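You operate a simulated robot arm through the tools that you are given. There is no shell and no other tool. Be economical: measure what you need, move in short steps, check, and stop when the job is done.

You are at the controls of a simulated robot arm. One attempt, no reset.

JOB
Turn the depth dial to 20 mm. Then open the caps drawer, take the blue end cap on the top of the joining bench and put it away in the inside of the caps drawer and shut the drawer again. Then take the grey strap roll and leave it in the orange tray. Then close the green bench drawer. Then take the orange dowel and leave it on the top of the joining bench. Then press the marker button three times. Then open the right cupboard door, put the green cloth on the lower shelf of the teal cupboard and shut the door again. Then open the teal drawer. The order counts.

It is judged by the outcome, as a careful person would: the job done as asked, and still so three seconds after it is handed in. It fails if anything else is knocked over, pushed out of place, dropped, spilled or broken. Lids that push on must go on centred and level and be pressed home; caps that screw on are set level and turned clockwise until they are tight. Flat cloth is picked up by pressing the open fingertips on it (5 to 10 N) and closing them slowly along it; thin cloth reads only 2 to 8 mm in the jaws.

ROBOT AND FRAMES
A 7-joint arm with a two-finger parallel gripper on a trunk, on a base that drives. Base frame: it is fixed to the floor where the robot stands at the start and does not move with it; the origin is under the middle of the robot, x ahead of it, y to its left, z up. Readings come in mm, rad, newtons and seconds.
With the tool pointing down near the work surface it reaches from about 380 to 800 mm from the robot's upright axis, wherever it stands. Its first joint turns from -2.496 to 2.496 rad. Places, roughly: blue end cap (4x4x3 cm) [800, -100, 900]; caps drawer [-4200, 1300, 700]; depth dial [600, 0, 900]; green bench drawer [400, 0, 700]; green cloth (11x6x3 cm) [800, -2100, 900]; grey strap roll (7x7x4 cm) [800, -200, 900]; inside of the caps drawer [-4200, 1400, 700]; lower shelf of the teal cupboard (26x66 cm) [-40, 1680, 1180]; marker button [600, -1500, 900]; orange dowel (8x2x2 cm) [800, -1300, 900]; orange tray (16x15 cm) [520, 580, 860]; right cupboard door [100, 1500, 1500]; teal drawer [600, -1600, 800]; top of the joining bench [800, 300, 900]. Payload 3 kg.
The tool frame sits at the grasp point between the pads (the TCP): z along the fingers, y along the line on which they close. The tips reach 30 mm beyond it. The gripper opens to 110 mm. The fingers are 20 mm wide and 10 mm thick; the gripper's body (48 by 112 mm) begins 55 mm behind the TCP.
Orientation is that of the tool frame in the base frame, as a unit quaternion [x, y, z, w]. With the fingers straight down and closing along the base's y, the tool's x points along the base's -x, its y along +y and its z along -z.

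CONTROLS
- The arm moves only by the tool drive_tool. Its argument "targets" is a list that holds one entry, the list of rows, each a list of 7 numbers: the shift along the base's x, y, z in mm, then the turn, a rotation vector about the base's x, y, z in rad, then the closure in counts, from 0 (fully open) to 255 (shut). In form: [[[x, y, z, wx, wy, wz, grip], ...]]. A call has 1 to 8 rows; each row is the pose to reach, as a shift and turn from the pose commanded when the call began. Each row takes 0.2 s and may step no farther than 50 mm and 0.15 rad from the row before; otherwise, or with a gripper value out of range, the whole call is refused. Where a pose cannot be reached the arm comes as near as it can. A force on the tool above 40 N (or 10 N above the force at the start of the call, whichever is more), or a blocked arm, ends the call early, and 0.2 s more pass. The fingers move at their own pace (about 153 mm/s each) and stop on an object; they squeeze with about 36 N. The grip force told is the motor's: it shows also when the fingers shut on nothing. Time passes only in rows, and 0.2 s behind the last, so rows that repeat a pose let the fingers close. It gives the time, the measured TCP pose, the force on the tool (base axes), the opening and the grip force at its end, in the units of the frame above (readings bear some noise), with the torque about the TCP (base axes, N m) and any sound that the robot's microphone picked up, and new pictures: "show" is both (left out), scene, wrist or none.
- Cameras (640 x 400 px; columns grow to the right, rows downward): "scene" is now at [338.3, 437.7, 1474.1]; the picture's right is [-0.00, -0.82, -0.58], its down [-0.64, -0.44, 0.63] and it looks along [-0.77, 0.37, -0.52] (base axes); focal length 214 px, centre (320, 200). "wrist" rides on the gripper at [72, 17, -103] in the tool frame; the picture's right is [-0.23, 0.97, 0.00], its down [-0.76, -0.18, -0.62] and it looks along [-0.61, -0.14, 0.78] (tool axes); focal length 222 px, centre (320, 200). There is no depth. A picture from a camera that has moved, and an enlarged one, comes with that camera's place and axes in the base frame and with its lens.
- slide_trunk(by): slides the trunk up (or, below 0, down) by that many mm; the arm and the scene camera ride with it, the base frame stays. It gives what a move gives, with no picture.
- steer(legs): drives the robot by 1 to 6 legs, each [ahead, turn to the left] in mm and rad, along the robot's own axes; the way and the turn of a leg run together, so that a leg with both is an arc; at most 1500 mm and 3.142 rad a leg. The arm and the cameras ride along, it lands a little off, and it stops where it bumps. It gives what a move gives, and a new picture of the scene camera.
- turn_head(pan, tilt): turns the head with the scene camera to pan (to the left, within 1.396 rad either way) and tilt (down, from -0.506 to 1.204), counted from straight ahead of the robot. It gives what a move gives, and a new picture of the scene camera.
- enlarge(camera, box): a new picture of the part [left, top, right, bottom] of that camera's present view, enlarged. It takes no simulated time.
- close_job(): hands the job in; it is judged then, once.

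Work in short steps. Places have to be worked out from the pictures, the camera data and where the tool is seen: move nearer, look again, correct. Check each grasp and each placing, and mend what went wrong. You have 483 turns and 360 pictures in all, those below and enlarged ones among them. Open the gripper and draw the arm clear of the work before you hand the job in, unless the task says otherwise.

The tools are called after "Emit:" as name(argument=value, ...) on one line, values as JSON. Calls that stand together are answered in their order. drive_tool: Moves the arm, as the interface text tells. Its arguments: {"type":"object","properties":{"targets":{"type":"array","items":{"type":"array","items":{"type":"array","items":{"type":"number"}}}},"show":{"type":"string","enum":["both","scene","wrist","none"]}},"required":["targets"]} The other tools are called the same way: slide_trunk (by) slides the trunk up or down; steer (legs) drives the base; turn_head (pan, tilt) turns the head that bears the scene camera; enlarge (camera, box) takes an enlarged picture of a part of a camera's view; close_job () hands the job in.

At the start:

```text
time: 0.0
tool_pos: [308.6, 392.7, 1408.3]
orientation: [0.001, 1.0, 0.0, 0.0]
force: [0.6, 0.9, 0.1]
ft_torque: [-0.07, -0.01, 0.0]
opening: 110.0
gripper_force: 0.1
trunk travel left (down, up): [-425.0, 65.0]
robot x, y, heading: [-3.5, 0.1, 0.003]
head pan, tilt: [0.614, 0.881]
```

scene: 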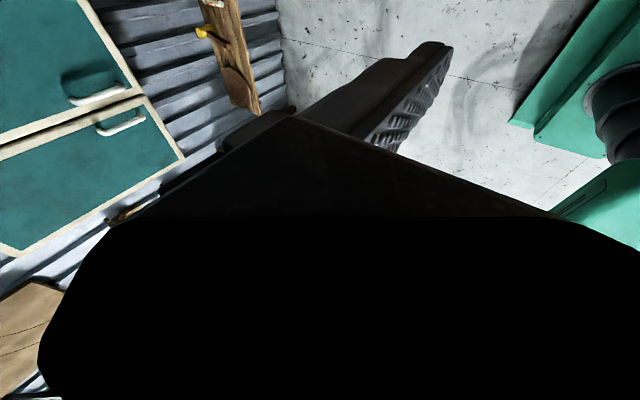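
wrist: 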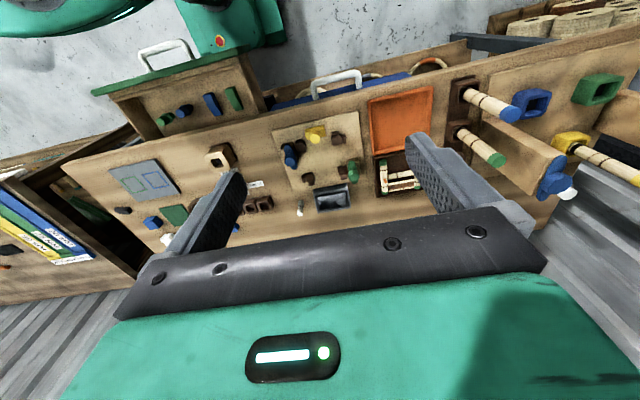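

The scene view is mostly blocked by the arm; I turn the head straight ahead and tilt it moderately to get a view of the bench.

Emit:
turn_head(pan=0.0, tilt=0.6)

```text
time: 1.0
tool_pos: [308.4, 391.2, 1408.9]
orientation: [0.001, 1.0, 0.0, 0.0]
force: [0.4, -0.3, 0.1]
ft_torque: [-0.01, 0.0, 0.0]
opening: 110.0
gripper_force: 0.0
trunk travel left (down, up): [-425.0, 65.0]
robot x, y, heading: [-1.9, -2.3, -0.001]
head pan, tilt: [0.0, 0.6]
camera scene: at [361.7, 393.7, 1448.7], right [0.0, -1.0, 0.0], down [-0.82, 0.0, 0.57], along [-0.57, 0.0, -0.82], focal length 214 px, centre (320, 200)
```

scene: 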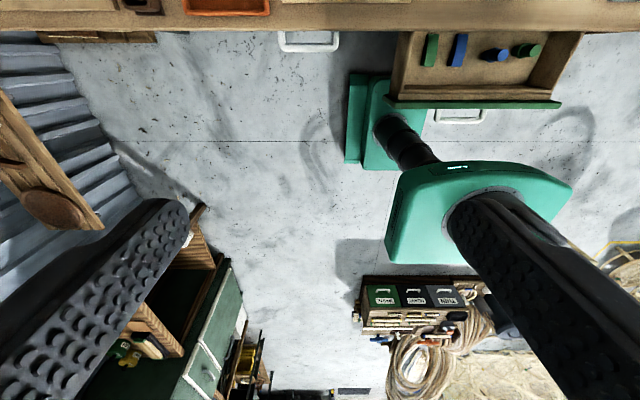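

The scene camera evidently rides on the gripper with tilt 0 = along the fingers. I set it to look straight down for a map-like view.

Emit:
turn_head(pan=0.0, tilt=-0.2)

Emit:
turn_head(pan=-0.6, tilt=-0.2)

Emit:
turn_head(pan=0.7, tilt=-0.2)

```text
time: 2.1
tool_pos: [309.1, 392.7, 1409.1]
orientation: [0.001, 1.0, 0.0, 0.0]
force: [-0.3, -0.1, -0.3]
ft_torque: [0.02, 0.0, 0.0]
opening: 110.2
gripper_force: 0.0
trunk travel left (down, up): [-425.0, 65.0]
robot x, y, heading: [1.7, -1.3, -0.001]
head pan, tilt: [0.0, -0.201]
camera scene: at [434.3, 393.6, 1453.8], right [0.0, -1.0, 0.0], down [-0.98, 0.0, -0.2], along [0.2, 0.0, -0.98], focal length 214 px, centre (320, 200)
```

scene: 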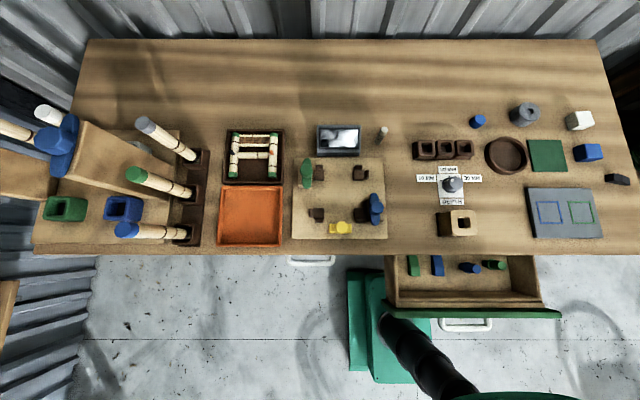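

```text
time: 3.1
tool_pos: [308.8, 392.7, 1409.2]
orientation: [0.001, 1.0, 0.0, -0.001]
force: [0.5, -0.1, -0.2]
ft_torque: [0.01, 0.01, -0.02]
opening: 110.0
gripper_force: 0.0
trunk travel left (down, up): [-425.0, 65.0]
robot x, y, heading: [0.4, -2.7, -0.002]
head pan, tilt: [-0.6, -0.201]
camera scene: at [434.4, 346.7, 1468.4], right [0.0, -0.83, 0.56], down [-0.98, -0.11, -0.16], along [0.2, -0.55, -0.81], focal length 214 px, centre (320, 200)
```

scene: 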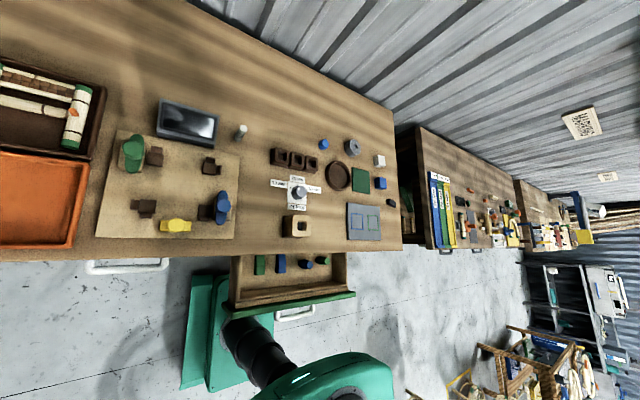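

```text
time: 4.6
tool_pos: [309.5, 393.6, 1408.6]
orientation: [0.0, 1.0, 0.0, 0.0]
force: [0.0, 0.2, -0.3]
ft_torque: [0.01, -0.03, 0.01]
opening: 110.2
gripper_force: 0.2
trunk travel left (down, up): [-425.0, 65.0]
robot x, y, heading: [2.9, 1.1, -0.001]
head pan, tilt: [0.7, -0.201]
camera scene: at [434.4, 447.2, 1473.4], right [0.0, -0.77, -0.64], down [-0.98, 0.13, -0.15], along [0.2, 0.63, -0.75], focal length 214 px, centre (320, 200)
```

scene: 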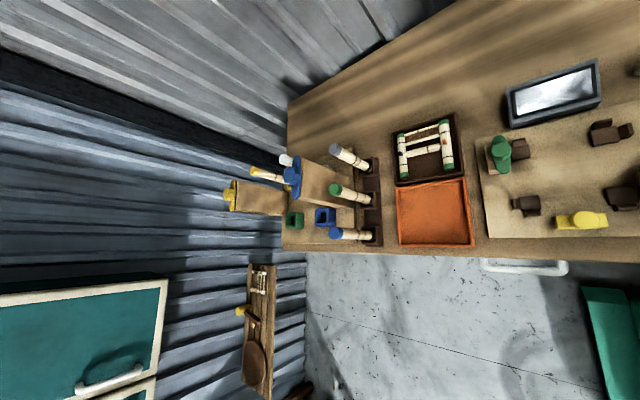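

Good map views. I restore the head to look straight down and move the tool toward the dial around [594, 33], staying high.

Emit:
drive_tool(targets=[[[25, -45, 0, 0, 0, 0, 0], [50, -90, 0, 0, 0, 0, 0], [75, -130, -20, 0, 0, 0, 0], [100, -170, -40, 0, 0, 0, 0], [125, -210, -60, 0, 0, 0, 0], [150, -250, -80, 0, 0, 0, 0], [170, -290, -100, 0, 0, 0, 0], [185, -330, -120, 0, 0, 0, 0]]], show="none")

Emit:
turn_head(pan=0.0, tilt=0.0)

```text
refused: row 1 steps farther than a row can; nothing moved
```

```text
time: 5.7
tool_pos: [309.4, 393.6, 1409.2]
orientation: [0.0, 1.0, 0.0, 0.0]
force: [0.2, -0.2, 0.5]
ft_torque: [0.04, 0.0, 0.01]
opening: 110.1
gripper_force: 0.1
trunk travel left (down, up): [-425.0, 65.0]
robot x, y, heading: [2.1, -3.4, -0.001]
head pan, tilt: [0.0, 0.0]
camera scene: at [416.9, 393.7, 1447.1], right [0.0, -1.0, 0.0], down [-1.0, 0.0, 0.0], along [0.0, 0.0, -1.0], focal length 214 px, centre (320, 200)
```

scene: 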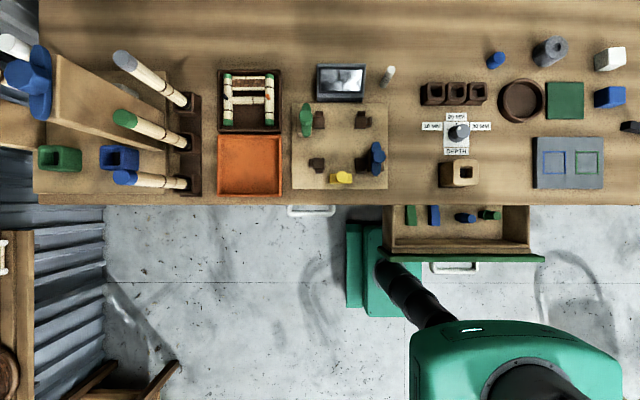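

Step too long by a hair; I use shorter steps.

Emit:
drive_tool(targets=[[[18, -40, -10, 0, 0, 0, 0], [36, -80, -20, 0, 0, 0, 0], [54, -120, -30, 0, 0, 0, 0], [72, -160, -40, 0, 0, 0, 0], [90, -200, -50, 0, 0, 0, 0], [108, -240, -60, 0, 0, 0, 0], [126, -280, -70, 0, 0, 0, 0], [144, -320, -80, 0, 0, 0, 0]]], show="none")

Emit:
drive_tool(targets=[[[10, -10, -40, 0, 0, 0, 0], [20, -20, -80, 0, 0, 0, 0], [20, -20, -120, 0, 0, 0, 0], [20, -20, -160, 0, 0, 0, 0]]])

```text
time: 7.5
tool_pos: [456.9, 74.5, 1331.0]
orientation: [0.0, 1.0, 0.001, 0.0]
force: [-0.8, 0.5, 0.5]
ft_torque: [-0.03, 0.02, 0.01]
opening: 110.0
gripper_force: 0.1
trunk travel left (down, up): [-425.0, 65.0]
robot x, y, heading: [1.1, -1.8, -0.002]
head pan, tilt: [0.0, 0.0]
```

```text
time: 8.5
tool_pos: [473.5, 49.7, 1169.3]
orientation: [0.0, 1.0, 0.0, 0.001]
force: [0.0, 0.4, 0.3]
ft_torque: [-0.01, 0.0, 0.01]
opening: 110.1
gripper_force: 0.1
trunk travel left (down, up): [-425.0, 65.0]
robot x, y, heading: [-3.4, 1.6, -0.004]
head pan, tilt: [0.0, 0.0]
camera scene: at [580.6, 51.6, 1205.9], right [0.0, -1.0, 0.0], down [-1.0, 0.0, 0.0], along [0.0, 0.0, -1.0], focal length 214 px, centre (320, 200)
camera wrist: at [400.3, 67.5, 1271.1], right [0.23, 0.97, 0.0], down [0.76, -0.18, 0.62], along [0.61, -0.14, -0.78], focal length 222 px, centre (320, 200)
```

scene: 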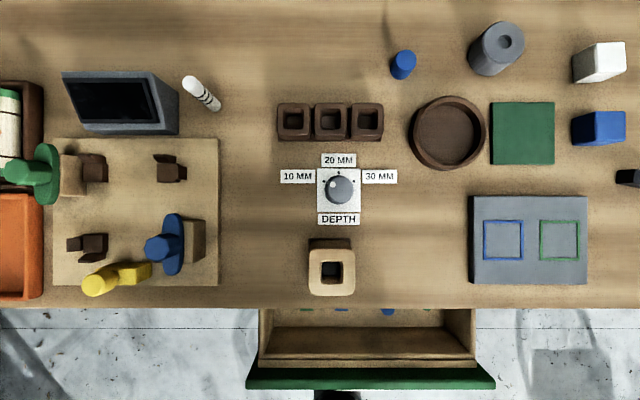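
wrist: 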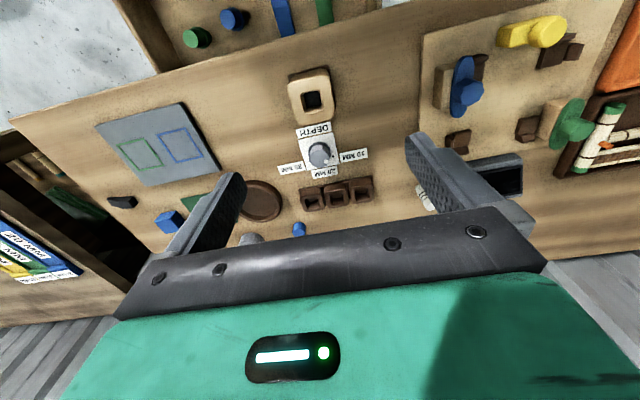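

Emit:
enlarge(camera="scene", box=[270, 140, 410, 230])

```text
4.44 times, centred on (340, 185) of scene
camera zoom: at [580.6, 51.6, 1205.9], right [0.0, -1.0, 0.0], down [-1.0, 0.0, 0.0], along [0.0, 0.0, -1.0], focal length 953 px, centre (231, 267)
```

zoom: 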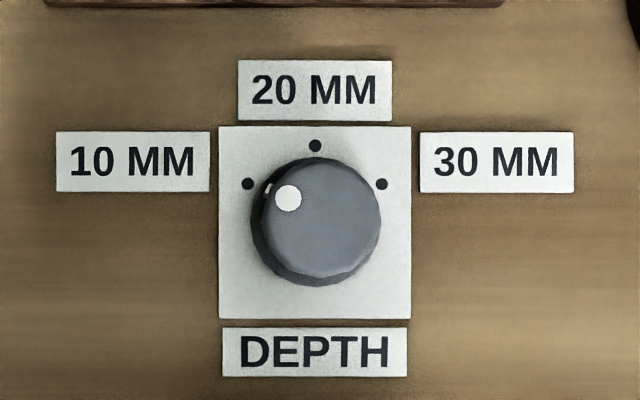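

The dial is on 10 MM; 20 MM needs a 60° clockwise turn. Triangulating gives the knob at about [596, 22], plate at z≈869. I move above it and look back at the fingers.

Emit:
drive_tool(targets=[[[30, -8, -30, 0, 0, 0, 0], [60, -16, -60, 0, 0, 0, 0], [90, -24, -95, 0, 0, 0, 0], [124, -29, -130, 0, 0, 0, 0], [124, -29, -170, 0, 0, 0, 0], [124, -29, -200, 0, 0, 0, 0], [124, -29, -200, 0, 0, 0, 0]]], show="wrist")

Emit:
turn_head(pan=0.0, tilt=0.6)

```text
time: 10.1
tool_pos: [596.1, 24.5, 971.7]
orientation: [0.0, 1.0, -0.001, 0.0]
force: [0.5, -0.4, 0.0]
ft_torque: [-0.04, -0.03, -0.03]
opening: 110.1
gripper_force: 0.1
trunk travel left (down, up): [-425.0, 65.0]
robot x, y, heading: [1.7, 0.7, -0.0]
head pan, tilt: [0.0, 0.0]
camera wrist: at [523.6, 41.2, 1074.8], right [0.23, 0.97, 0.0], down [0.76, -0.18, 0.62], along [0.61, -0.14, -0.78], focal length 222 px, centre (320, 200)
```

wrist: 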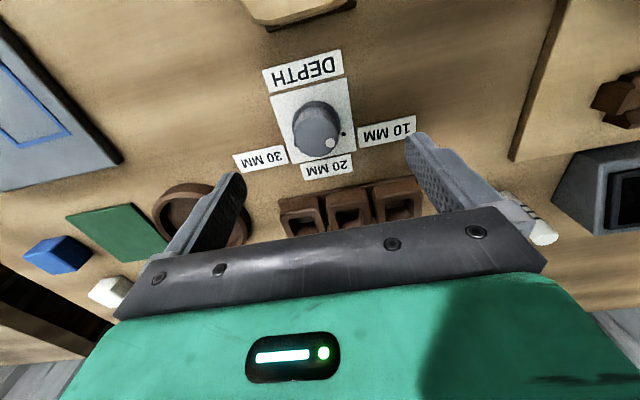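

```text
time: 11.1
tool_pos: [595.7, 25.1, 972.3]
orientation: [0.0, 1.0, 0.0, 0.0]
force: [0.0, 0.1, -0.4]
ft_torque: [0.01, 0.02, 0.02]
opening: 110.0
gripper_force: 0.0
trunk travel left (down, up): [-425.0, 65.0]
robot x, y, heading: [0.4, 4.0, -0.0]
head pan, tilt: [0.0, 0.6]
camera scene: at [648.6, 25.4, 1011.4], right [0.0, -1.0, 0.0], down [-0.83, 0.0, 0.56], along [-0.56, 0.0, -0.83], focal length 214 px, centre (320, 200)
```

scene: 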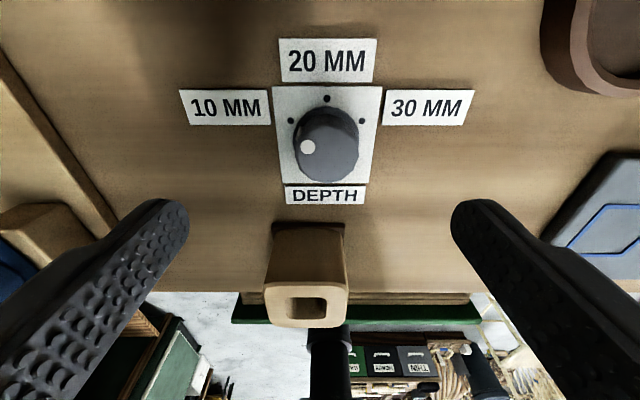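

Refined knob estimate [600, 20]. I correct and descend to z≈905, then check.

Emit:
drive_tool(targets=[[[4, -4, -20, 0, 0, 0, 0], [4, -4, -45, 0, 0, 0, 0], [4, -4, -66, 0, 0, 0, 0], [4, -4, -66, 0, 0, 0, 0]]])

```text
time: 12.1
tool_pos: [601.1, 21.7, 903.5]
orientation: [0.001, 1.0, 0.001, 0.001]
force: [0.0, -0.9, -0.3]
ft_torque: [-0.01, 0.03, 0.01]
opening: 110.2
gripper_force: 0.1
trunk travel left (down, up): [-425.0, 65.0]
robot x, y, heading: [-0.1, 1.5, 0.004]
head pan, tilt: [0.0, 0.6]
camera scene: at [654.1, 21.6, 942.9], right [0.0, -1.0, 0.0], down [-0.82, 0.0, 0.57], along [-0.57, 0.0, -0.82], focal length 214 px, centre (320, 200)
camera wrist: at [529.0, 37.4, 1006.5], right [0.23, 0.97, 0.0], down [0.76, -0.18, 0.62], along [0.61, -0.14, -0.78], focal length 222 px, centre (320, 200)
```

scene: 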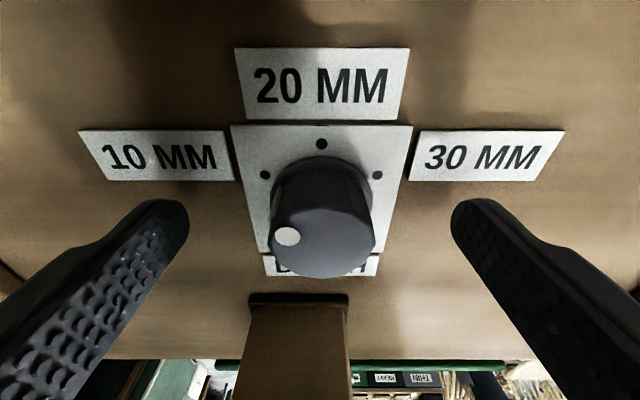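
wrist: 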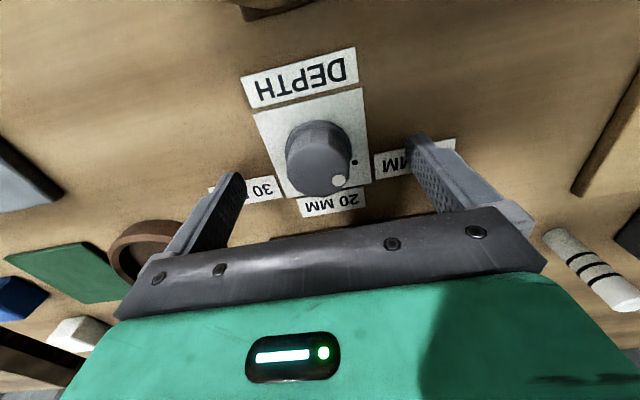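

The knob sits centred between the fingers. Descend ~9 mm and close on it.

Emit:
drive_tool(targets=[[[-2, 0, -9, 0, 0, 0, 0], [-2, 0, -9, 0, 0, 0, 120], [-2, 0, -9, 0, 0, 0, 255], [-2, 0, -9, 0, 0, 0, 255], [-2, 0, -9, 0, 0, 0, 255]]])

```text
time: 13.3
tool_pos: [596.7, 19.7, 894.6]
orientation: [0.0, 1.0, 0.001, -0.001]
force: [-0.6, 11.5, 0.9]
ft_torque: [1.09, 0.53, -0.01]
opening: 39.7
gripper_force: 45.3
trunk travel left (down, up): [-425.0, 65.0]
robot x, y, heading: [0.1, 0.4, -0.001]
head pan, tilt: [0.0, 0.6]
camera scene: at [650.7, 21.0, 933.8], right [0.0, -1.0, 0.0], down [-0.82, 0.0, 0.57], along [-0.57, 0.0, -0.82], focal length 214 px, centre (320, 200)
camera wrist: at [525.6, 36.8, 997.5], right [0.23, 0.97, 0.0], down [0.76, -0.18, 0.62], along [0.61, -0.14, -0.78], focal length 222 px, centre (320, 200)
```

scene: 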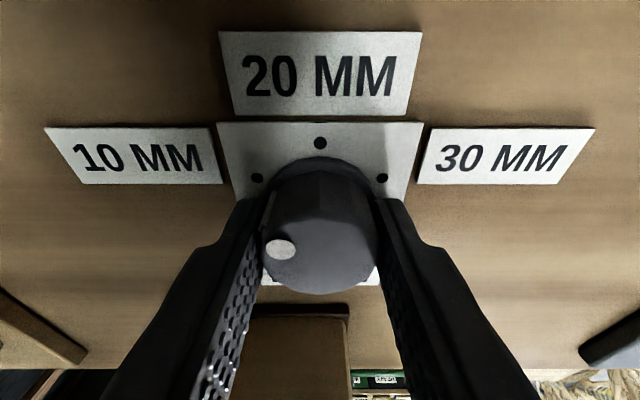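
wrist: 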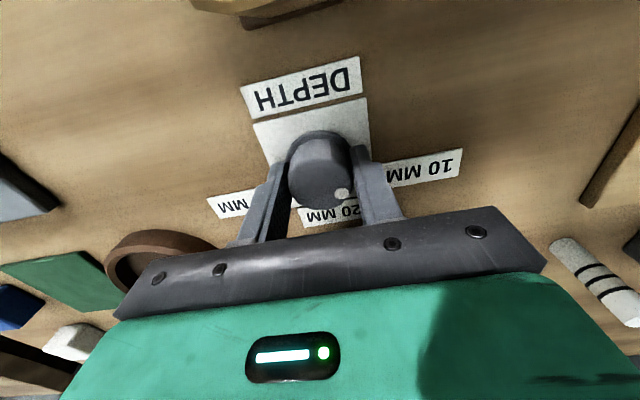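

Gripped (40 mm). Now turn 60° clockwise in 0.15 rad steps.

Emit:
drive_tool(targets=[[[0, 1, 0, 0, 0, -0.14, 255], [0, 1, 0, 0, 0, -0.28, 255], [0, 1, 0, 0, 0, -0.42, 255], [0, 1, 0, 0, 0, -0.56, 255], [0, 1, 0, 0, 0, -0.7, 255], [0, 1, 0, 0, 0, -0.84, 255], [0, 1, 0, 0, 0, -0.97, 255], [0, 1, 0, 0, 0, -1.05, 255]]])

```text
time: 15.1
tool_pos: [598.8, 20.9, 893.6]
orientation: [0.502, 0.865, 0.0, -0.001]
force: [-13.4, 4.6, -8.3]
ft_torque: [1.23, 0.28, 0.0]
opening: 39.7
gripper_force: 45.1
trunk travel left (down, up): [-425.0, 65.0]
robot x, y, heading: [0.5, -1.7, -0.001]
head pan, tilt: [0.0, 0.6]
camera scene: at [623.4, -25.9, 933.8], right [-0.87, -0.5, 0.0], down [-0.41, 0.72, 0.57], along [-0.28, 0.49, -0.82], focal length 214 px, centre (320, 200)
camera wrist: at [577.3, 91.9, 997.5], right [0.96, 0.28, 0.0], down [0.22, -0.75, 0.62], along [0.18, -0.6, -0.78], focal length 222 px, centre (320, 200)
```

scene: 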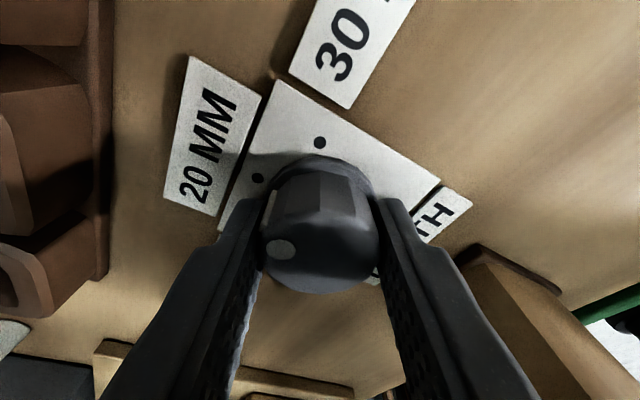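
wrist: 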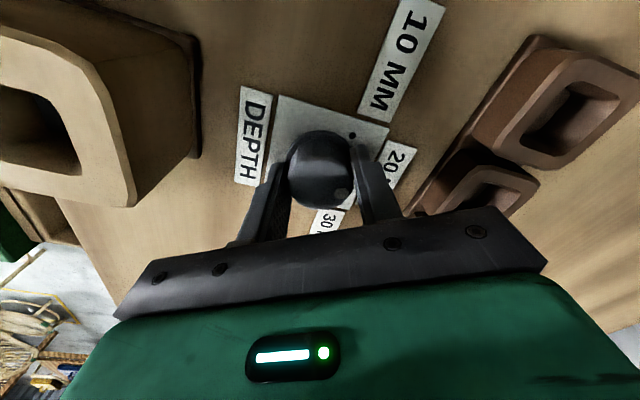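

The marker turned with the tool to the 20 MM dot. Release, rise and rotate back, then check.

Emit:
drive_tool(targets=[[[0, 0, 0, 0, 0, 0, 0], [0, 0, 0, 0, 0, 0, 0], [0, 0, 40, 0, 0, 0, 0], [0, 0, 80, 0, 0, 0.14, 0], [0, 0, 120, 0, 0, 0.28, 0], [0, 0, 160, 0, 0, 0.42, 0], [0, 0, 180, 0, 0, 0.56, 0], [0, 0, 180, 0, 0, 0.7, 0]]], show="none")

Emit:
drive_tool(targets=[[[0, 0, 0, 0, 0, 0.14, 0], [0, 0, 0, 0, 0, 0.28, 0], [0, 0, 0, 0, 0, 0.35, 0], [-30, 0, 0, 0, 0, 0.35, 0], [-60, 0, 0, 0, 0, 0.35, 0]]], show="none")

Emit:
turn_head(pan=0.0, tilt=0.0)

Emit:
enlarge(camera="scene", box=[200, 150, 440, 330])

```text
time: 16.9
tool_pos: [597.7, 22.6, 1072.3]
orientation: [0.173, 0.985, -0.001, 0.0]
force: [-0.4, -0.1, 0.6]
ft_torque: [0.01, -0.03, 0.01]
opening: 109.8
gripper_force: 0.1
trunk travel left (down, up): [-425.0, 65.0]
robot x, y, heading: [-0.2, -2.7, 0.003]
head pan, tilt: [0.0, 0.6]
```

```text
time: 18.1
tool_pos: [540.5, 21.6, 1072.5]
orientation: [0.0, 1.0, 0.0, -0.001]
force: [-0.1, 0.7, -0.6]
ft_torque: [0.01, 0.01, 0.03]
opening: 109.8
gripper_force: 0.0
trunk travel left (down, up): [-425.0, 65.0]
robot x, y, heading: [-0.2, 0.4, 0.001]
head pan, tilt: [0.0, 0.6]
```

```text
time: 19.1
tool_pos: [541.1, 20.8, 1071.2]
orientation: [0.0, 1.0, 0.0, 0.0]
force: [0.1, -0.1, 0.5]
ft_torque: [-0.01, 0.02, 0.0]
opening: 109.8
gripper_force: 0.2
trunk travel left (down, up): [-425.0, 65.0]
robot x, y, heading: [0.9, 1.7, 0.005]
head pan, tilt: [0.0, 0.0]
camera scene: at [649.1, 21.7, 1109.0], right [0.0, -1.0, 0.0], down [-1.0, 0.0, 0.0], along [0.0, 0.0, -1.0], focal length 214 px, centre (320, 200)
```

scene: 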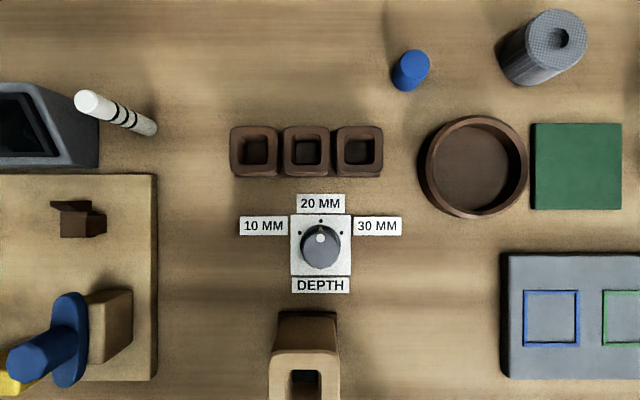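

```text
2.22 times, centred on (320, 240) of scene
camera zoom: at [649.1, 21.7, 1109.0], right [0.0, -1.0, 0.0], down [-1.0, 0.0, 0.0], along [0.0, 0.0, -1.0], focal length 477 px, centre (320, 111)
```

zoom: 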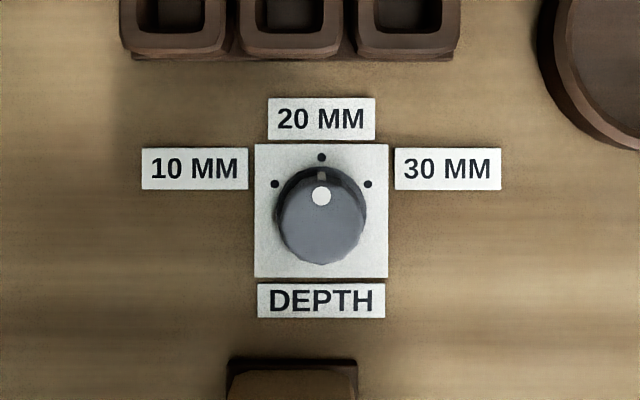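

Dial is on 20 MM. Next the caps drawer must be opened, about 4.4 m away. I raise and retract the arm, pitching the tool to horizontal so the scene camera looks level.

Emit:
drive_tool(targets=[[[-15, 0, 40, 0, 0, 0, 0], [-30, 0, 80, 0, 0, 0, 0], [-45, 0, 120, 0, -0.14, 0, 0], [-60, 0, 160, 0, -0.28, 0, 0], [-75, 0, 200, 0, -0.42, 0, 0], [-90, 0, 240, 0, -0.56, 0, 0], [-105, 0, 280, 0, -0.7, 0, 0], [-120, 0, 300, 0, -0.84, 0, 0]]], show="none")

Emit:
drive_tool(targets=[[[0, 0, 0, 0, -0.14, 0, 0], [0, 0, 0, 0, -0.28, 0, 0], [0, 0, 0, 0, -0.42, 0, 0], [0, 0, 0, 0, -0.56, 0, 0], [0, 0, 0, 0, -0.7, 0, 0]]], show="scene")

```text
time: 20.9
tool_pos: [418.0, 23.0, 1371.9]
orientation: [0.0, 0.913, 0.001, 0.408]
force: [0.4, -0.1, 0.3]
ft_torque: [-0.03, 0.03, 0.02]
opening: 110.0
gripper_force: 0.0
trunk travel left (down, up): [-425.0, 65.0]
robot x, y, heading: [-1.2, 4.7, -0.003]
head pan, tilt: [0.0, 0.0]
```

```text
time: 22.1
tool_pos: [478.7, 12.4, 1476.8]
orientation: [0.0, 0.725, 0.0, 0.689]
force: [-0.4, 0.0, 0.2]
ft_torque: [0.0, 0.0, -0.02]
opening: 110.1
gripper_force: 0.0
out of reach, approached as far as the arm can: row 2, 3, 4, 5
trunk travel left (down, up): [-425.0, 65.0]
robot x, y, heading: [-3.1, 0.9, -0.001]
head pan, tilt: [0.0, 0.0]
camera scene: at [444.1, 12.5, 1586.1], right [0.0, -1.0, 0.0], down [-0.05, 0.0, -1.0], along [1.0, 0.0, -0.05], focal length 214 px, centre (320, 200)
```

scene: 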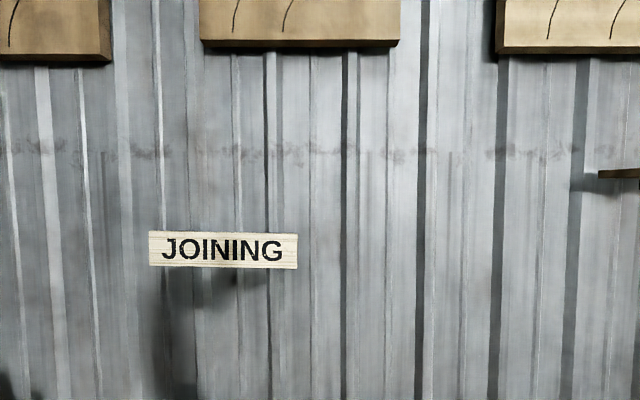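

Scene camera is now level. I back off a bit and turn left to survey toward the cupboard and the caps drawer.

Emit:
steer(legs=[[-250, 0], [0, 1.571]])

Emit:
steer(legs=[[0, 0.9]])

```text
time: 27.9
tool_pos: [-264.0, 481.9, 1476.3]
orientation: [0.516, -0.51, -0.49, -0.484]
force: [-1.7, 0.4, 0.1]
ft_torque: [0.04, 0.07, 0.0]
opening: 110.0
gripper_force: 0.0
trunk travel left (down, up): [-425.0, 65.0]
robot x, y, heading: [-227.7, 0.9, 1.579]
head pan, tilt: [0.0, 0.0]
camera scene: at [-265.5, 448.5, 1585.5], right [1.0, 0.01, 0.0], down [0.0, -0.05, -1.0], along [-0.01, 1.0, -0.05], focal length 214 px, centre (320, 200)
```

scene: 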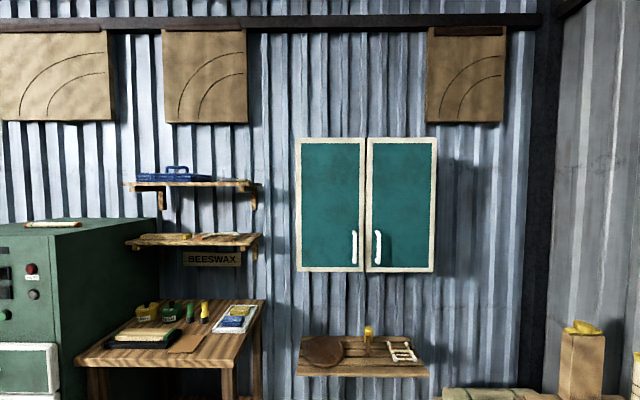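

```text
time: 30.6
tool_pos: [-627.0, 271.1, 1477.2]
orientation: [0.687, -0.236, -0.65, -0.224]
force: [-0.1, -0.7, -0.3]
ft_torque: [0.0, 0.01, -0.04]
opening: 110.2
gripper_force: 0.1
trunk travel left (down, up): [-425.0, 65.0]
robot x, y, heading: [-220.8, 8.5, 2.48]
head pan, tilt: [0.0, 0.0]
camera scene: at [-601.4, 251.3, 1586.0], right [0.61, 0.79, 0.0], down [0.04, -0.03, -1.0], along [-0.79, 0.61, -0.05], focal length 214 px, centre (320, 200)
```

scene: 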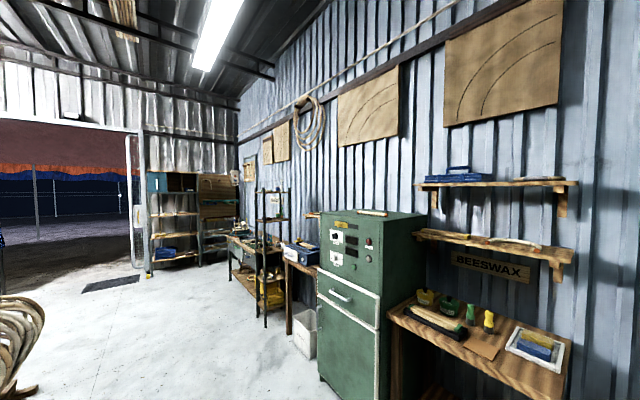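

I see the workbench with the caps drawer further along the left wall. I turn to heading ≈3.0 and drive down the clear aisle.

Emit:
steer(legs=[[0, 0.54], [1500, 0], [1300, 0]])

Emit:
steer(legs=[[0, -1.0]])

```text
time: 45.8
tool_pos: [-3489.5, 399.5, 1476.8]
orientation: [0.725, -0.044, -0.686, -0.041]
force: [-0.5, -0.1, -0.3]
ft_torque: [-0.01, 0.03, 0.02]
opening: 110.1
gripper_force: 0.1
trunk travel left (down, up): [-425.0, 65.0]
robot x, y, heading: [-3008.0, 387.6, 3.018]
head pan, tilt: [0.0, 0.0]
camera scene: at [-3458.5, 396.1, 1586.5], right [0.12, 0.99, 0.0], down [0.05, -0.01, -1.0], along [-0.99, 0.12, -0.05], focal length 214 px, centre (320, 200)
```

scene: 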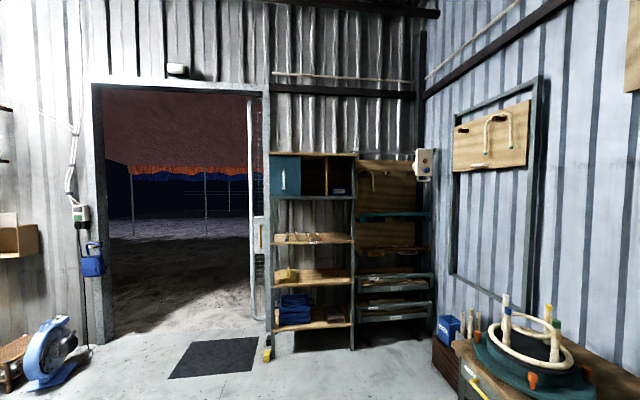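

```text
time: 48.8
tool_pos: [-3252.1, 804.2, 1477.6]
orientation: [0.612, -0.39, -0.58, -0.369]
force: [0.6, 1.1, -0.6]
ft_torque: [-0.03, -0.02, 0.03]
opening: 110.1
gripper_force: 0.1
trunk travel left (down, up): [-425.0, 65.0]
robot x, y, heading: [-3021.3, 381.8, 2.008]
head pan, tilt: [0.0, 0.0]
camera scene: at [-3238.4, 774.5, 1587.0], right [0.91, 0.42, 0.0], down [0.02, -0.05, -1.0], along [-0.42, 0.9, -0.05], focal length 214 px, centre (320, 200)
```

scene: 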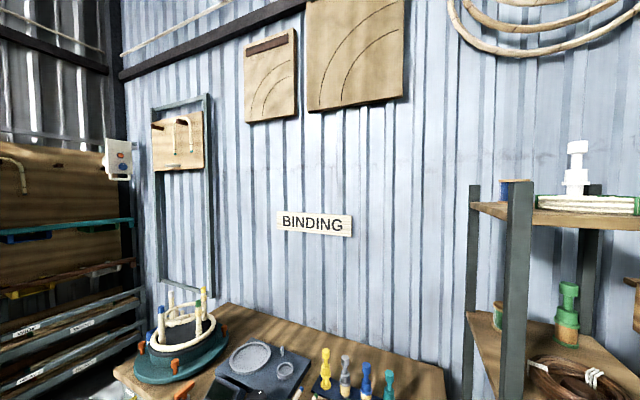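

The "BINDING" bench holds the caps drawer. I go to stand in front of it at x≈-4150 facing +y.

Emit:
steer(legs=[[0, 1.03], [1130, 0], [0, -1.467]])

Emit:
turn_head(pan=0.0, tilt=0.8)

```text
time: 60.8
tool_pos: [-4207.6, 970.0, 1477.2]
orientation: [0.533, -0.493, -0.505, -0.467]
force: [-0.1, -0.3, 0.1]
ft_torque: [0.04, 0.02, -0.01]
opening: 110.1
gripper_force: 0.0
trunk travel left (down, up): [-425.0, 65.0]
robot x, y, heading: [-4156.1, 491.4, 1.647]
head pan, tilt: [0.0, 0.0]
camera scene: at [-4207.1, 937.6, 1587.5], right [1.0, 0.08, 0.0], down [0.0, -0.05, -1.0], along [-0.08, 1.0, -0.05], focal length 214 px, centre (320, 200)
```

scene: 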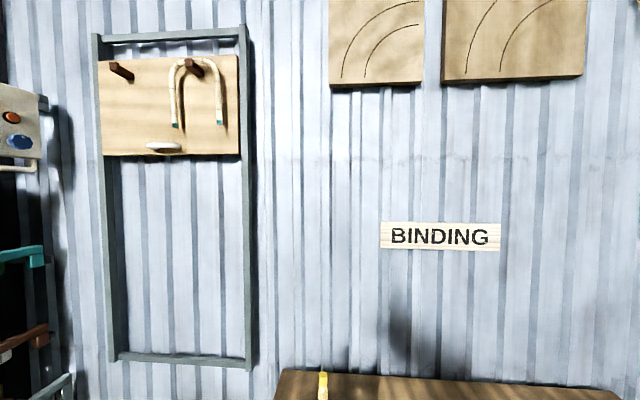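

```text
time: 61.9
tool_pos: [-4208.0, 970.5, 1478.3]
orientation: [0.533, -0.493, -0.505, -0.467]
force: [-0.4, -0.1, 0.4]
ft_torque: [-0.01, 0.03, 0.04]
opening: 110.0
gripper_force: 0.0
trunk travel left (down, up): [-425.0, 65.0]
robot x, y, heading: [-4157.2, 488.7, 1.648]
head pan, tilt: [0.0, 0.799]
camera scene: at [-4205.8, 924.5, 1516.6], right [1.0, 0.08, 0.0], down [0.06, -0.75, -0.66], along [-0.05, 0.66, -0.75], focal length 214 px, centre (320, 200)
```

scene: 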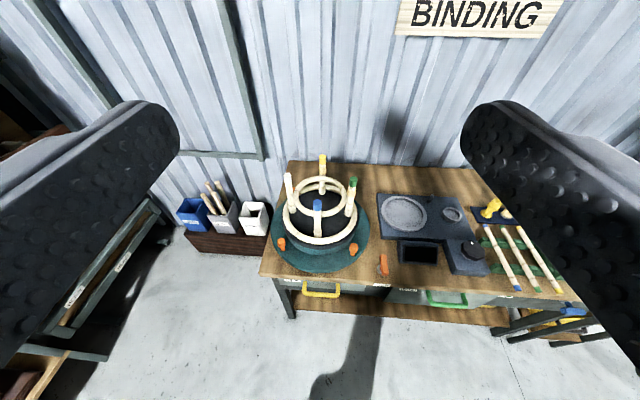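

Two drawers are visible (yellow handle and green handle) with labels; enlarge to read them.

Emit:
enlarge(camera="scene", box=[255, 260, 535, 340])

```text
2.29 times, centred on (395, 300) of scene
camera zoom: at [-4205.8, 924.5, 1516.6], right [1.0, 0.08, 0.0], down [0.06, -0.75, -0.66], along [-0.05, 0.66, -0.75], focal length 490 px, centre (149, -29)
```

zoom: 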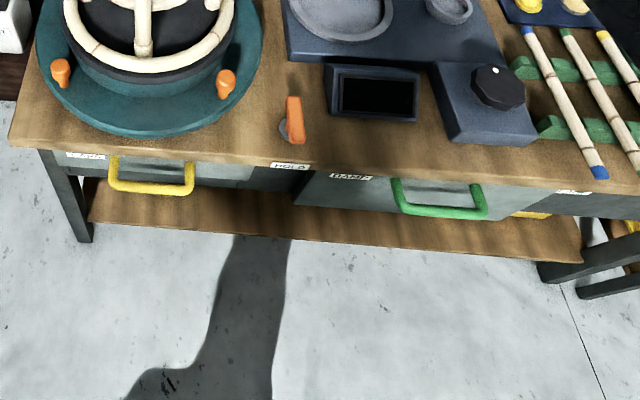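

The yellow handle at about x=-4225 must be the caps drawer. I lower the trunk and look from closer to verify its label.

Emit:
slide_trunk(by=-420)

Emit:
turn_head(pan=0.0, tilt=0.5)

```text
refused: -420 is not a number from -400 to 400
```

```text
time: 62.7
tool_pos: [-4207.0, 970.1, 1478.5]
orientation: [0.533, -0.492, -0.505, -0.467]
force: [0.5, 0.1, 0.6]
ft_torque: [-0.03, 0.05, -0.02]
opening: 109.9
gripper_force: 0.0
trunk travel left (down, up): [-425.0, 65.0]
robot x, y, heading: [-4156.7, 495.0, 1.644]
head pan, tilt: [0.0, 0.499]
camera scene: at [-4206.7, 936.1, 1541.8], right [1.0, 0.08, 0.0], down [0.04, -0.52, -0.85], along [-0.07, 0.85, -0.53], focal length 214 px, centre (320, 200)
```

scene: 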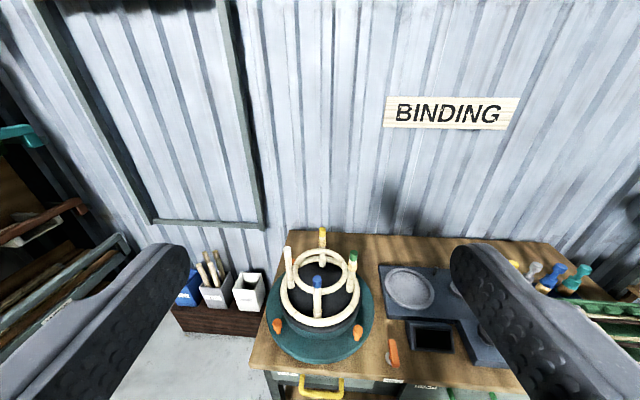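

Emit:
slide_trunk(by=-400)

Emit:
drive_tool(targets=[[[0, 0, -45, 0, 0, 0, 0], [0, 0, -90, 0, 0, 0, 0], [0, 0, -135, 0, 0, 0, 0], [0, 0, -180, 0, 0, 0, 0], [0, 0, -225, 0, 0, 0, 0], [0, 0, -270, 0, 0, 0, 0], [0, 0, -300, 0, 0, 0, 0]]], show="scene")

```text
time: 66.5
tool_pos: [-4206.5, 971.1, 1078.3]
orientation: [0.533, -0.494, -0.504, -0.467]
force: [0.8, 0.7, -0.1]
ft_torque: [-0.01, -0.03, 0.01]
opening: 110.3
gripper_force: 0.0
trunk travel left (down, up): [-25.0, 465.0]
robot x, y, heading: [-4158.2, 491.6, 1.651]
head pan, tilt: [0.0, 0.499]
```

```text
time: 68.1
tool_pos: [-4225.3, 1135.7, 838.8]
orientation: [0.532, -0.493, -0.505, -0.469]
force: [-0.3, -1.0, 0.2]
ft_torque: [-0.05, 0.01, 0.0]
opening: 110.2
gripper_force: 0.0
out of reach, approached as far as the arm can: row 1, 2, 3, 4, 5, 6, 7
trunk travel left (down, up): [-25.0, 465.0]
robot x, y, heading: [-4154.2, 487.2, 1.645]
head pan, tilt: [0.0, 0.499]
camera scene: at [-4225.2, 1101.3, 902.3], right [1.0, 0.08, 0.0], down [0.04, -0.52, -0.85], along [-0.07, 0.85, -0.52], focal length 214 px, centre (320, 200)
```

scene: 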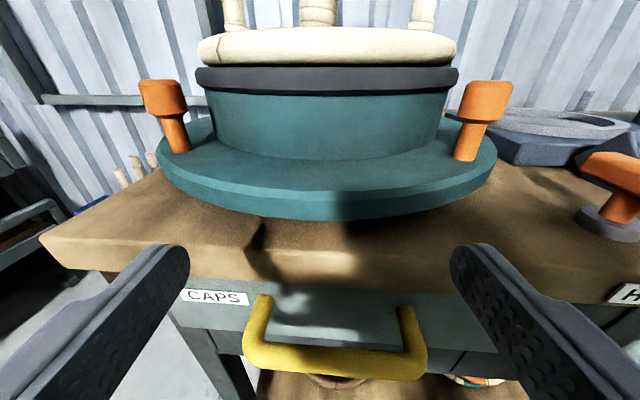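

Label reads CAPS — right drawer. The horizontal pose is at the edge of reach, so I pitch the tool 45° down while backing off slightly.

Emit:
drive_tool(targets=[[[0, 0, 0, -0.139, -0.011, 0, 0], [0, -20, 0, -0.279, -0.022, 0, 0], [0, -40, 0, -0.419, -0.032, 0, 0], [0, -60, 0, -0.558, -0.043, 0, 0], [0, -60, 0, -0.698, -0.054, 0, 0], [0, -60, 0, -0.78, -0.06, 0, 0]]])

```text
time: 69.5
tool_pos: [-4227.1, 1072.6, 839.1]
orientation: [0.685, -0.634, -0.263, -0.243]
force: [0.2, -0.2, 0.3]
ft_torque: [-0.01, 0.06, -0.02]
opening: 110.2
gripper_force: 0.1
trunk travel left (down, up): [-25.0, 465.0]
robot x, y, heading: [-4155.3, 494.4, 1.642]
head pan, tilt: [0.0, 0.499]
camera scene: at [-4230.9, 1093.9, 908.0], right [1.0, 0.08, 0.0], down [0.07, -0.97, -0.23], along [-0.02, 0.23, -0.97], focal length 214 px, centre (320, 200)
camera wrist: at [-4234.6, 947.6, 866.4], right [-0.98, 0.09, 0.15], down [0.17, 0.16, 0.97], along [0.07, 0.98, -0.17], focal length 222 px, centre (320, 200)
```

scene: 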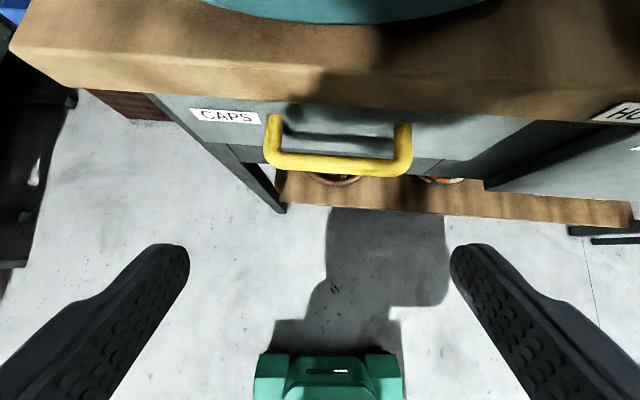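
wrist: 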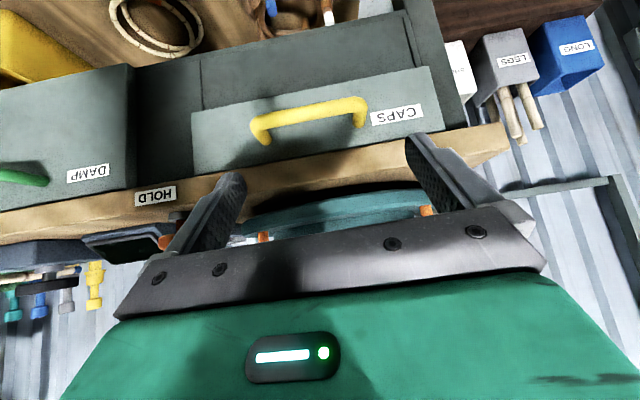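

Triangulated handle bar centre ≈ [-4221, 1169, 731], 45 mm in front of the drawer face. I square up the robot's heading, then roll the gripper 90° with part-closed fingers.

Emit:
steer(legs=[[0, -0.075]])

Emit:
drive_tool(targets=[[[-10, -10, 10, 0, 0.1, -0.1, 139], [-20, -20, 20, 0, 0.2, -0.2, 139], [-30, -30, 20, 0, 0.3, -0.3, 139], [-40, -30, 20, 0, 0.4, -0.4, 139], [-40, -30, 20, 0, 0.5, -0.5, 139], [-40, -30, 20, 0, 0.6, -0.6, 139], [-40, -30, 20, 0, 0.7, -0.7, 139], [-40, -30, 20, 0, 0.8, -0.8, 139]]], show="none")

```text
time: 70.4
tool_pos: [-4184.8, 1075.8, 838.5]
orientation: [0.661, -0.659, -0.255, -0.253]
force: [-0.7, -0.1, 0.2]
ft_torque: [0.01, 0.0, 0.0]
opening: 110.1
gripper_force: 0.0
trunk travel left (down, up): [-25.0, 465.0]
robot x, y, heading: [-4161.9, 489.2, 1.572]
head pan, tilt: [0.0, 0.499]
camera scene: at [-4186.4, 1097.6, 908.0], right [1.0, 0.0, 0.0], down [0.0, -0.97, -0.23], along [0.0, 0.23, -0.97], focal length 214 px, centre (320, 200)
```

scene: 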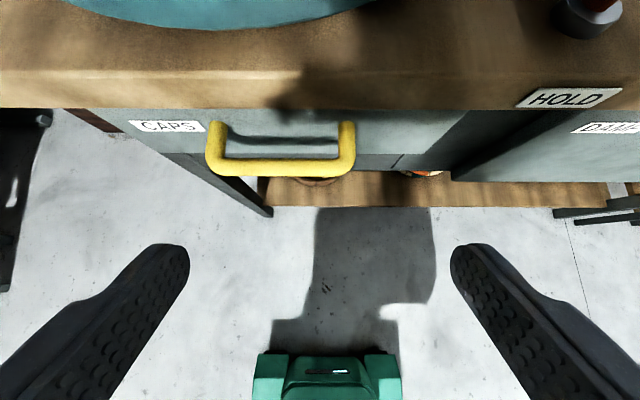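

```text
time: 72.2
tool_pos: [-4223.8, 1046.4, 859.6]
orientation: [-0.211, 0.903, 0.369, 0.06]
force: [0.1, 0.7, 0.8]
ft_torque: [-0.04, 0.03, -0.01]
opening: 50.0
gripper_force: 0.0
trunk travel left (down, up): [-25.0, 465.0]
robot x, y, heading: [-4160.7, 493.4, 1.573]
head pan, tilt: [0.0, 0.499]
```

Finish the roll (0.44 rad more) and look.

Emit:
drive_tool(targets=[[[0, 0, 0, 0, 0.1, -0.1, 139], [0, 0, 0, 0, 0.2, -0.2, 139], [0, 0, 0, 0, 0.311, -0.311, 139], [0, 0, 0, 0, 0.311, -0.311, 139]]])

```text
refused: row 3 steps farther than a row can; nothing moved
```

Emit:
drive_tool(targets=[[[0, 0, 0, 0, 0.1, -0.1, 139], [0, 0, 0, 0, 0.2, -0.2, 139], [0, 0, 0, 0, 0.3, -0.3, 139], [0, 0, 0, 0, 0.311, -0.311, 139]]])

```text
time: 73.2
tool_pos: [-4223.7, 1046.5, 858.5]
orientation: [-0.009, 0.923, 0.383, -0.023]
force: [0.7, -0.6, 1.0]
ft_torque: [-0.01, 0.01, 0.04]
opening: 50.3
gripper_force: 0.1
trunk travel left (down, up): [-25.0, 465.0]
robot x, y, heading: [-4159.3, 491.7, 1.572]
head pan, tilt: [0.0, 0.499]
camera scene: at [-4160.0, 1021.3, 881.6], right [0.0, -0.71, -0.71], down [-0.85, -0.37, 0.37], along [-0.52, 0.6, -0.6], focal length 214 px, centre (320, 200)
camera wrist: at [-4290.8, 981.8, 945.6], right [0.23, 0.7, 0.68], down [0.79, -0.54, 0.29], along [0.57, 0.47, -0.67], focal length 222 px, centre (320, 200)
```

scene: 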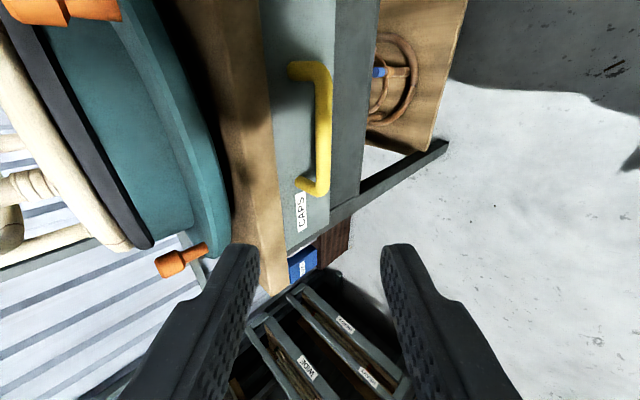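
wrist: 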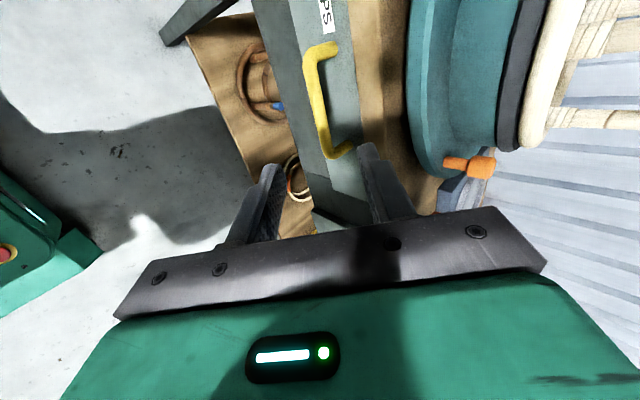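

Bar confirmed at ≈[-4218, 1170, 728]. Approach along the 45° line, stopping short to check.

Emit:
drive_tool(targets=[[[5, 28, -31, 0, 0, 0, 139], [5, 52, -58, 0, 0, 0, 139], [5, 80, -86, 0, 0, 0, 139], [5, 80, -86, 0, 0, 0, 139]]])

```text
time: 74.2
tool_pos: [-4218.7, 1125.8, 774.1]
orientation: [-0.01, 0.924, 0.383, -0.023]
force: [-0.1, 0.1, -0.2]
ft_torque: [0.01, -0.02, -0.02]
opening: 50.2
gripper_force: 0.0
trunk travel left (down, up): [-25.0, 465.0]
robot x, y, heading: [-4157.9, 488.6, 1.571]
head pan, tilt: [0.0, 0.499]
camera scene: at [-4155.4, 1101.1, 797.9], right [0.0, -0.71, -0.71], down [-0.85, -0.37, 0.37], along [-0.52, 0.6, -0.6], focal length 214 px, centre (320, 200)
camera wrist: at [-4286.2, 1061.4, 861.7], right [0.23, 0.7, 0.68], down [0.79, -0.54, 0.29], along [0.57, 0.48, -0.67], focal length 222 px, centre (320, 200)
```

scene: 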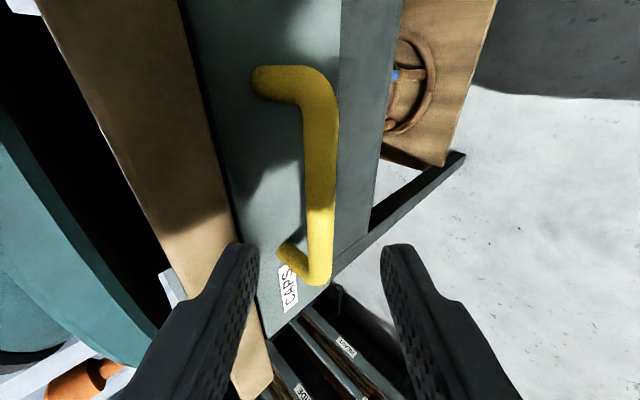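
wrist: 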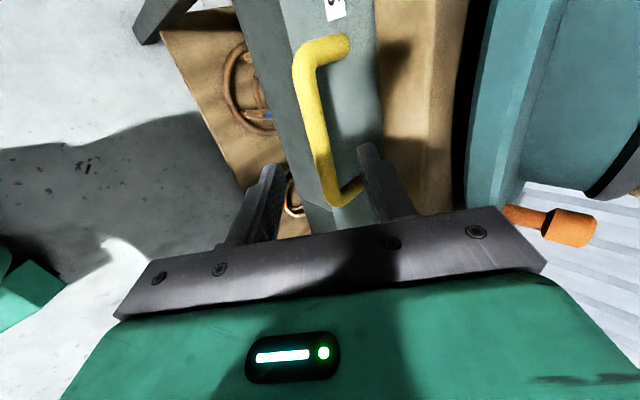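

The bar lies between the fingers. Advance the last ~48 mm along the approach and close.

Emit:
drive_tool(targets=[[[0, 12, -13, 0, 0, 0, 139], [0, 24, -25, 0, 0, 0, 139], [0, 35, -37, 0, 0, 0, 139], [0, 35, -37, 0, 0, 0, 255], [0, 35, -37, 0, 0, 0, 255], [0, 35, -37, 0, 0, 0, 255]]])

```text
time: 75.6
tool_pos: [-4219.0, 1160.5, 738.0]
orientation: [-0.01, 0.923, 0.384, -0.023]
force: [-2.9, 5.3, 15.6]
ft_torque: [0.19, -0.1, 0.27]
opening: 15.6
gripper_force: 44.8
trunk travel left (down, up): [-25.0, 465.0]
robot x, y, heading: [-4162.2, 491.2, 1.572]
head pan, tilt: [0.0, 0.499]
camera scene: at [-4155.3, 1136.3, 760.5], right [0.0, -0.7, -0.71], down [-0.85, -0.37, 0.37], along [-0.52, 0.6, -0.6], focal length 214 px, centre (320, 200)
camera wrist: at [-4286.2, 1096.5, 824.3], right [0.22, 0.69, 0.68], down [0.79, -0.54, 0.29], along [0.57, 0.48, -0.67], focal length 222 px, centre (320, 200)
```

scene: 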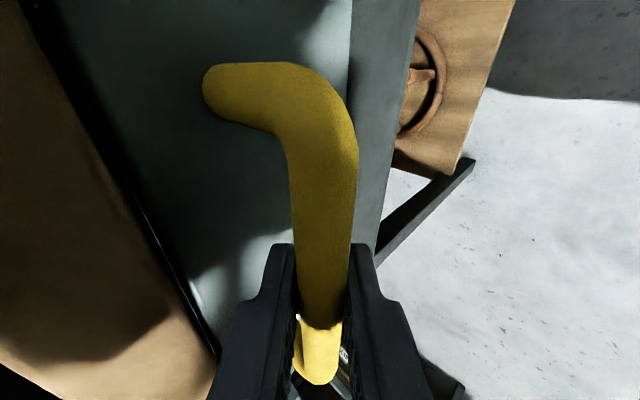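
wrist: 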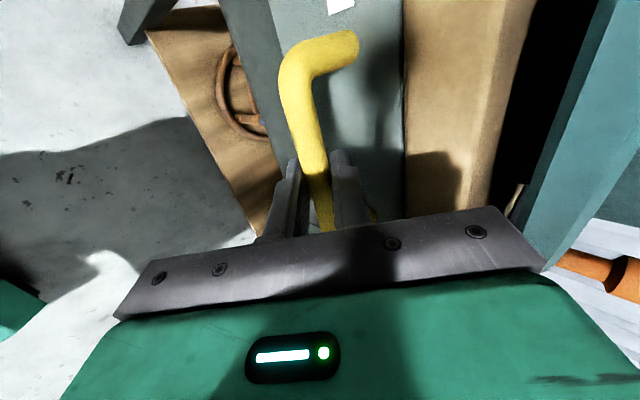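

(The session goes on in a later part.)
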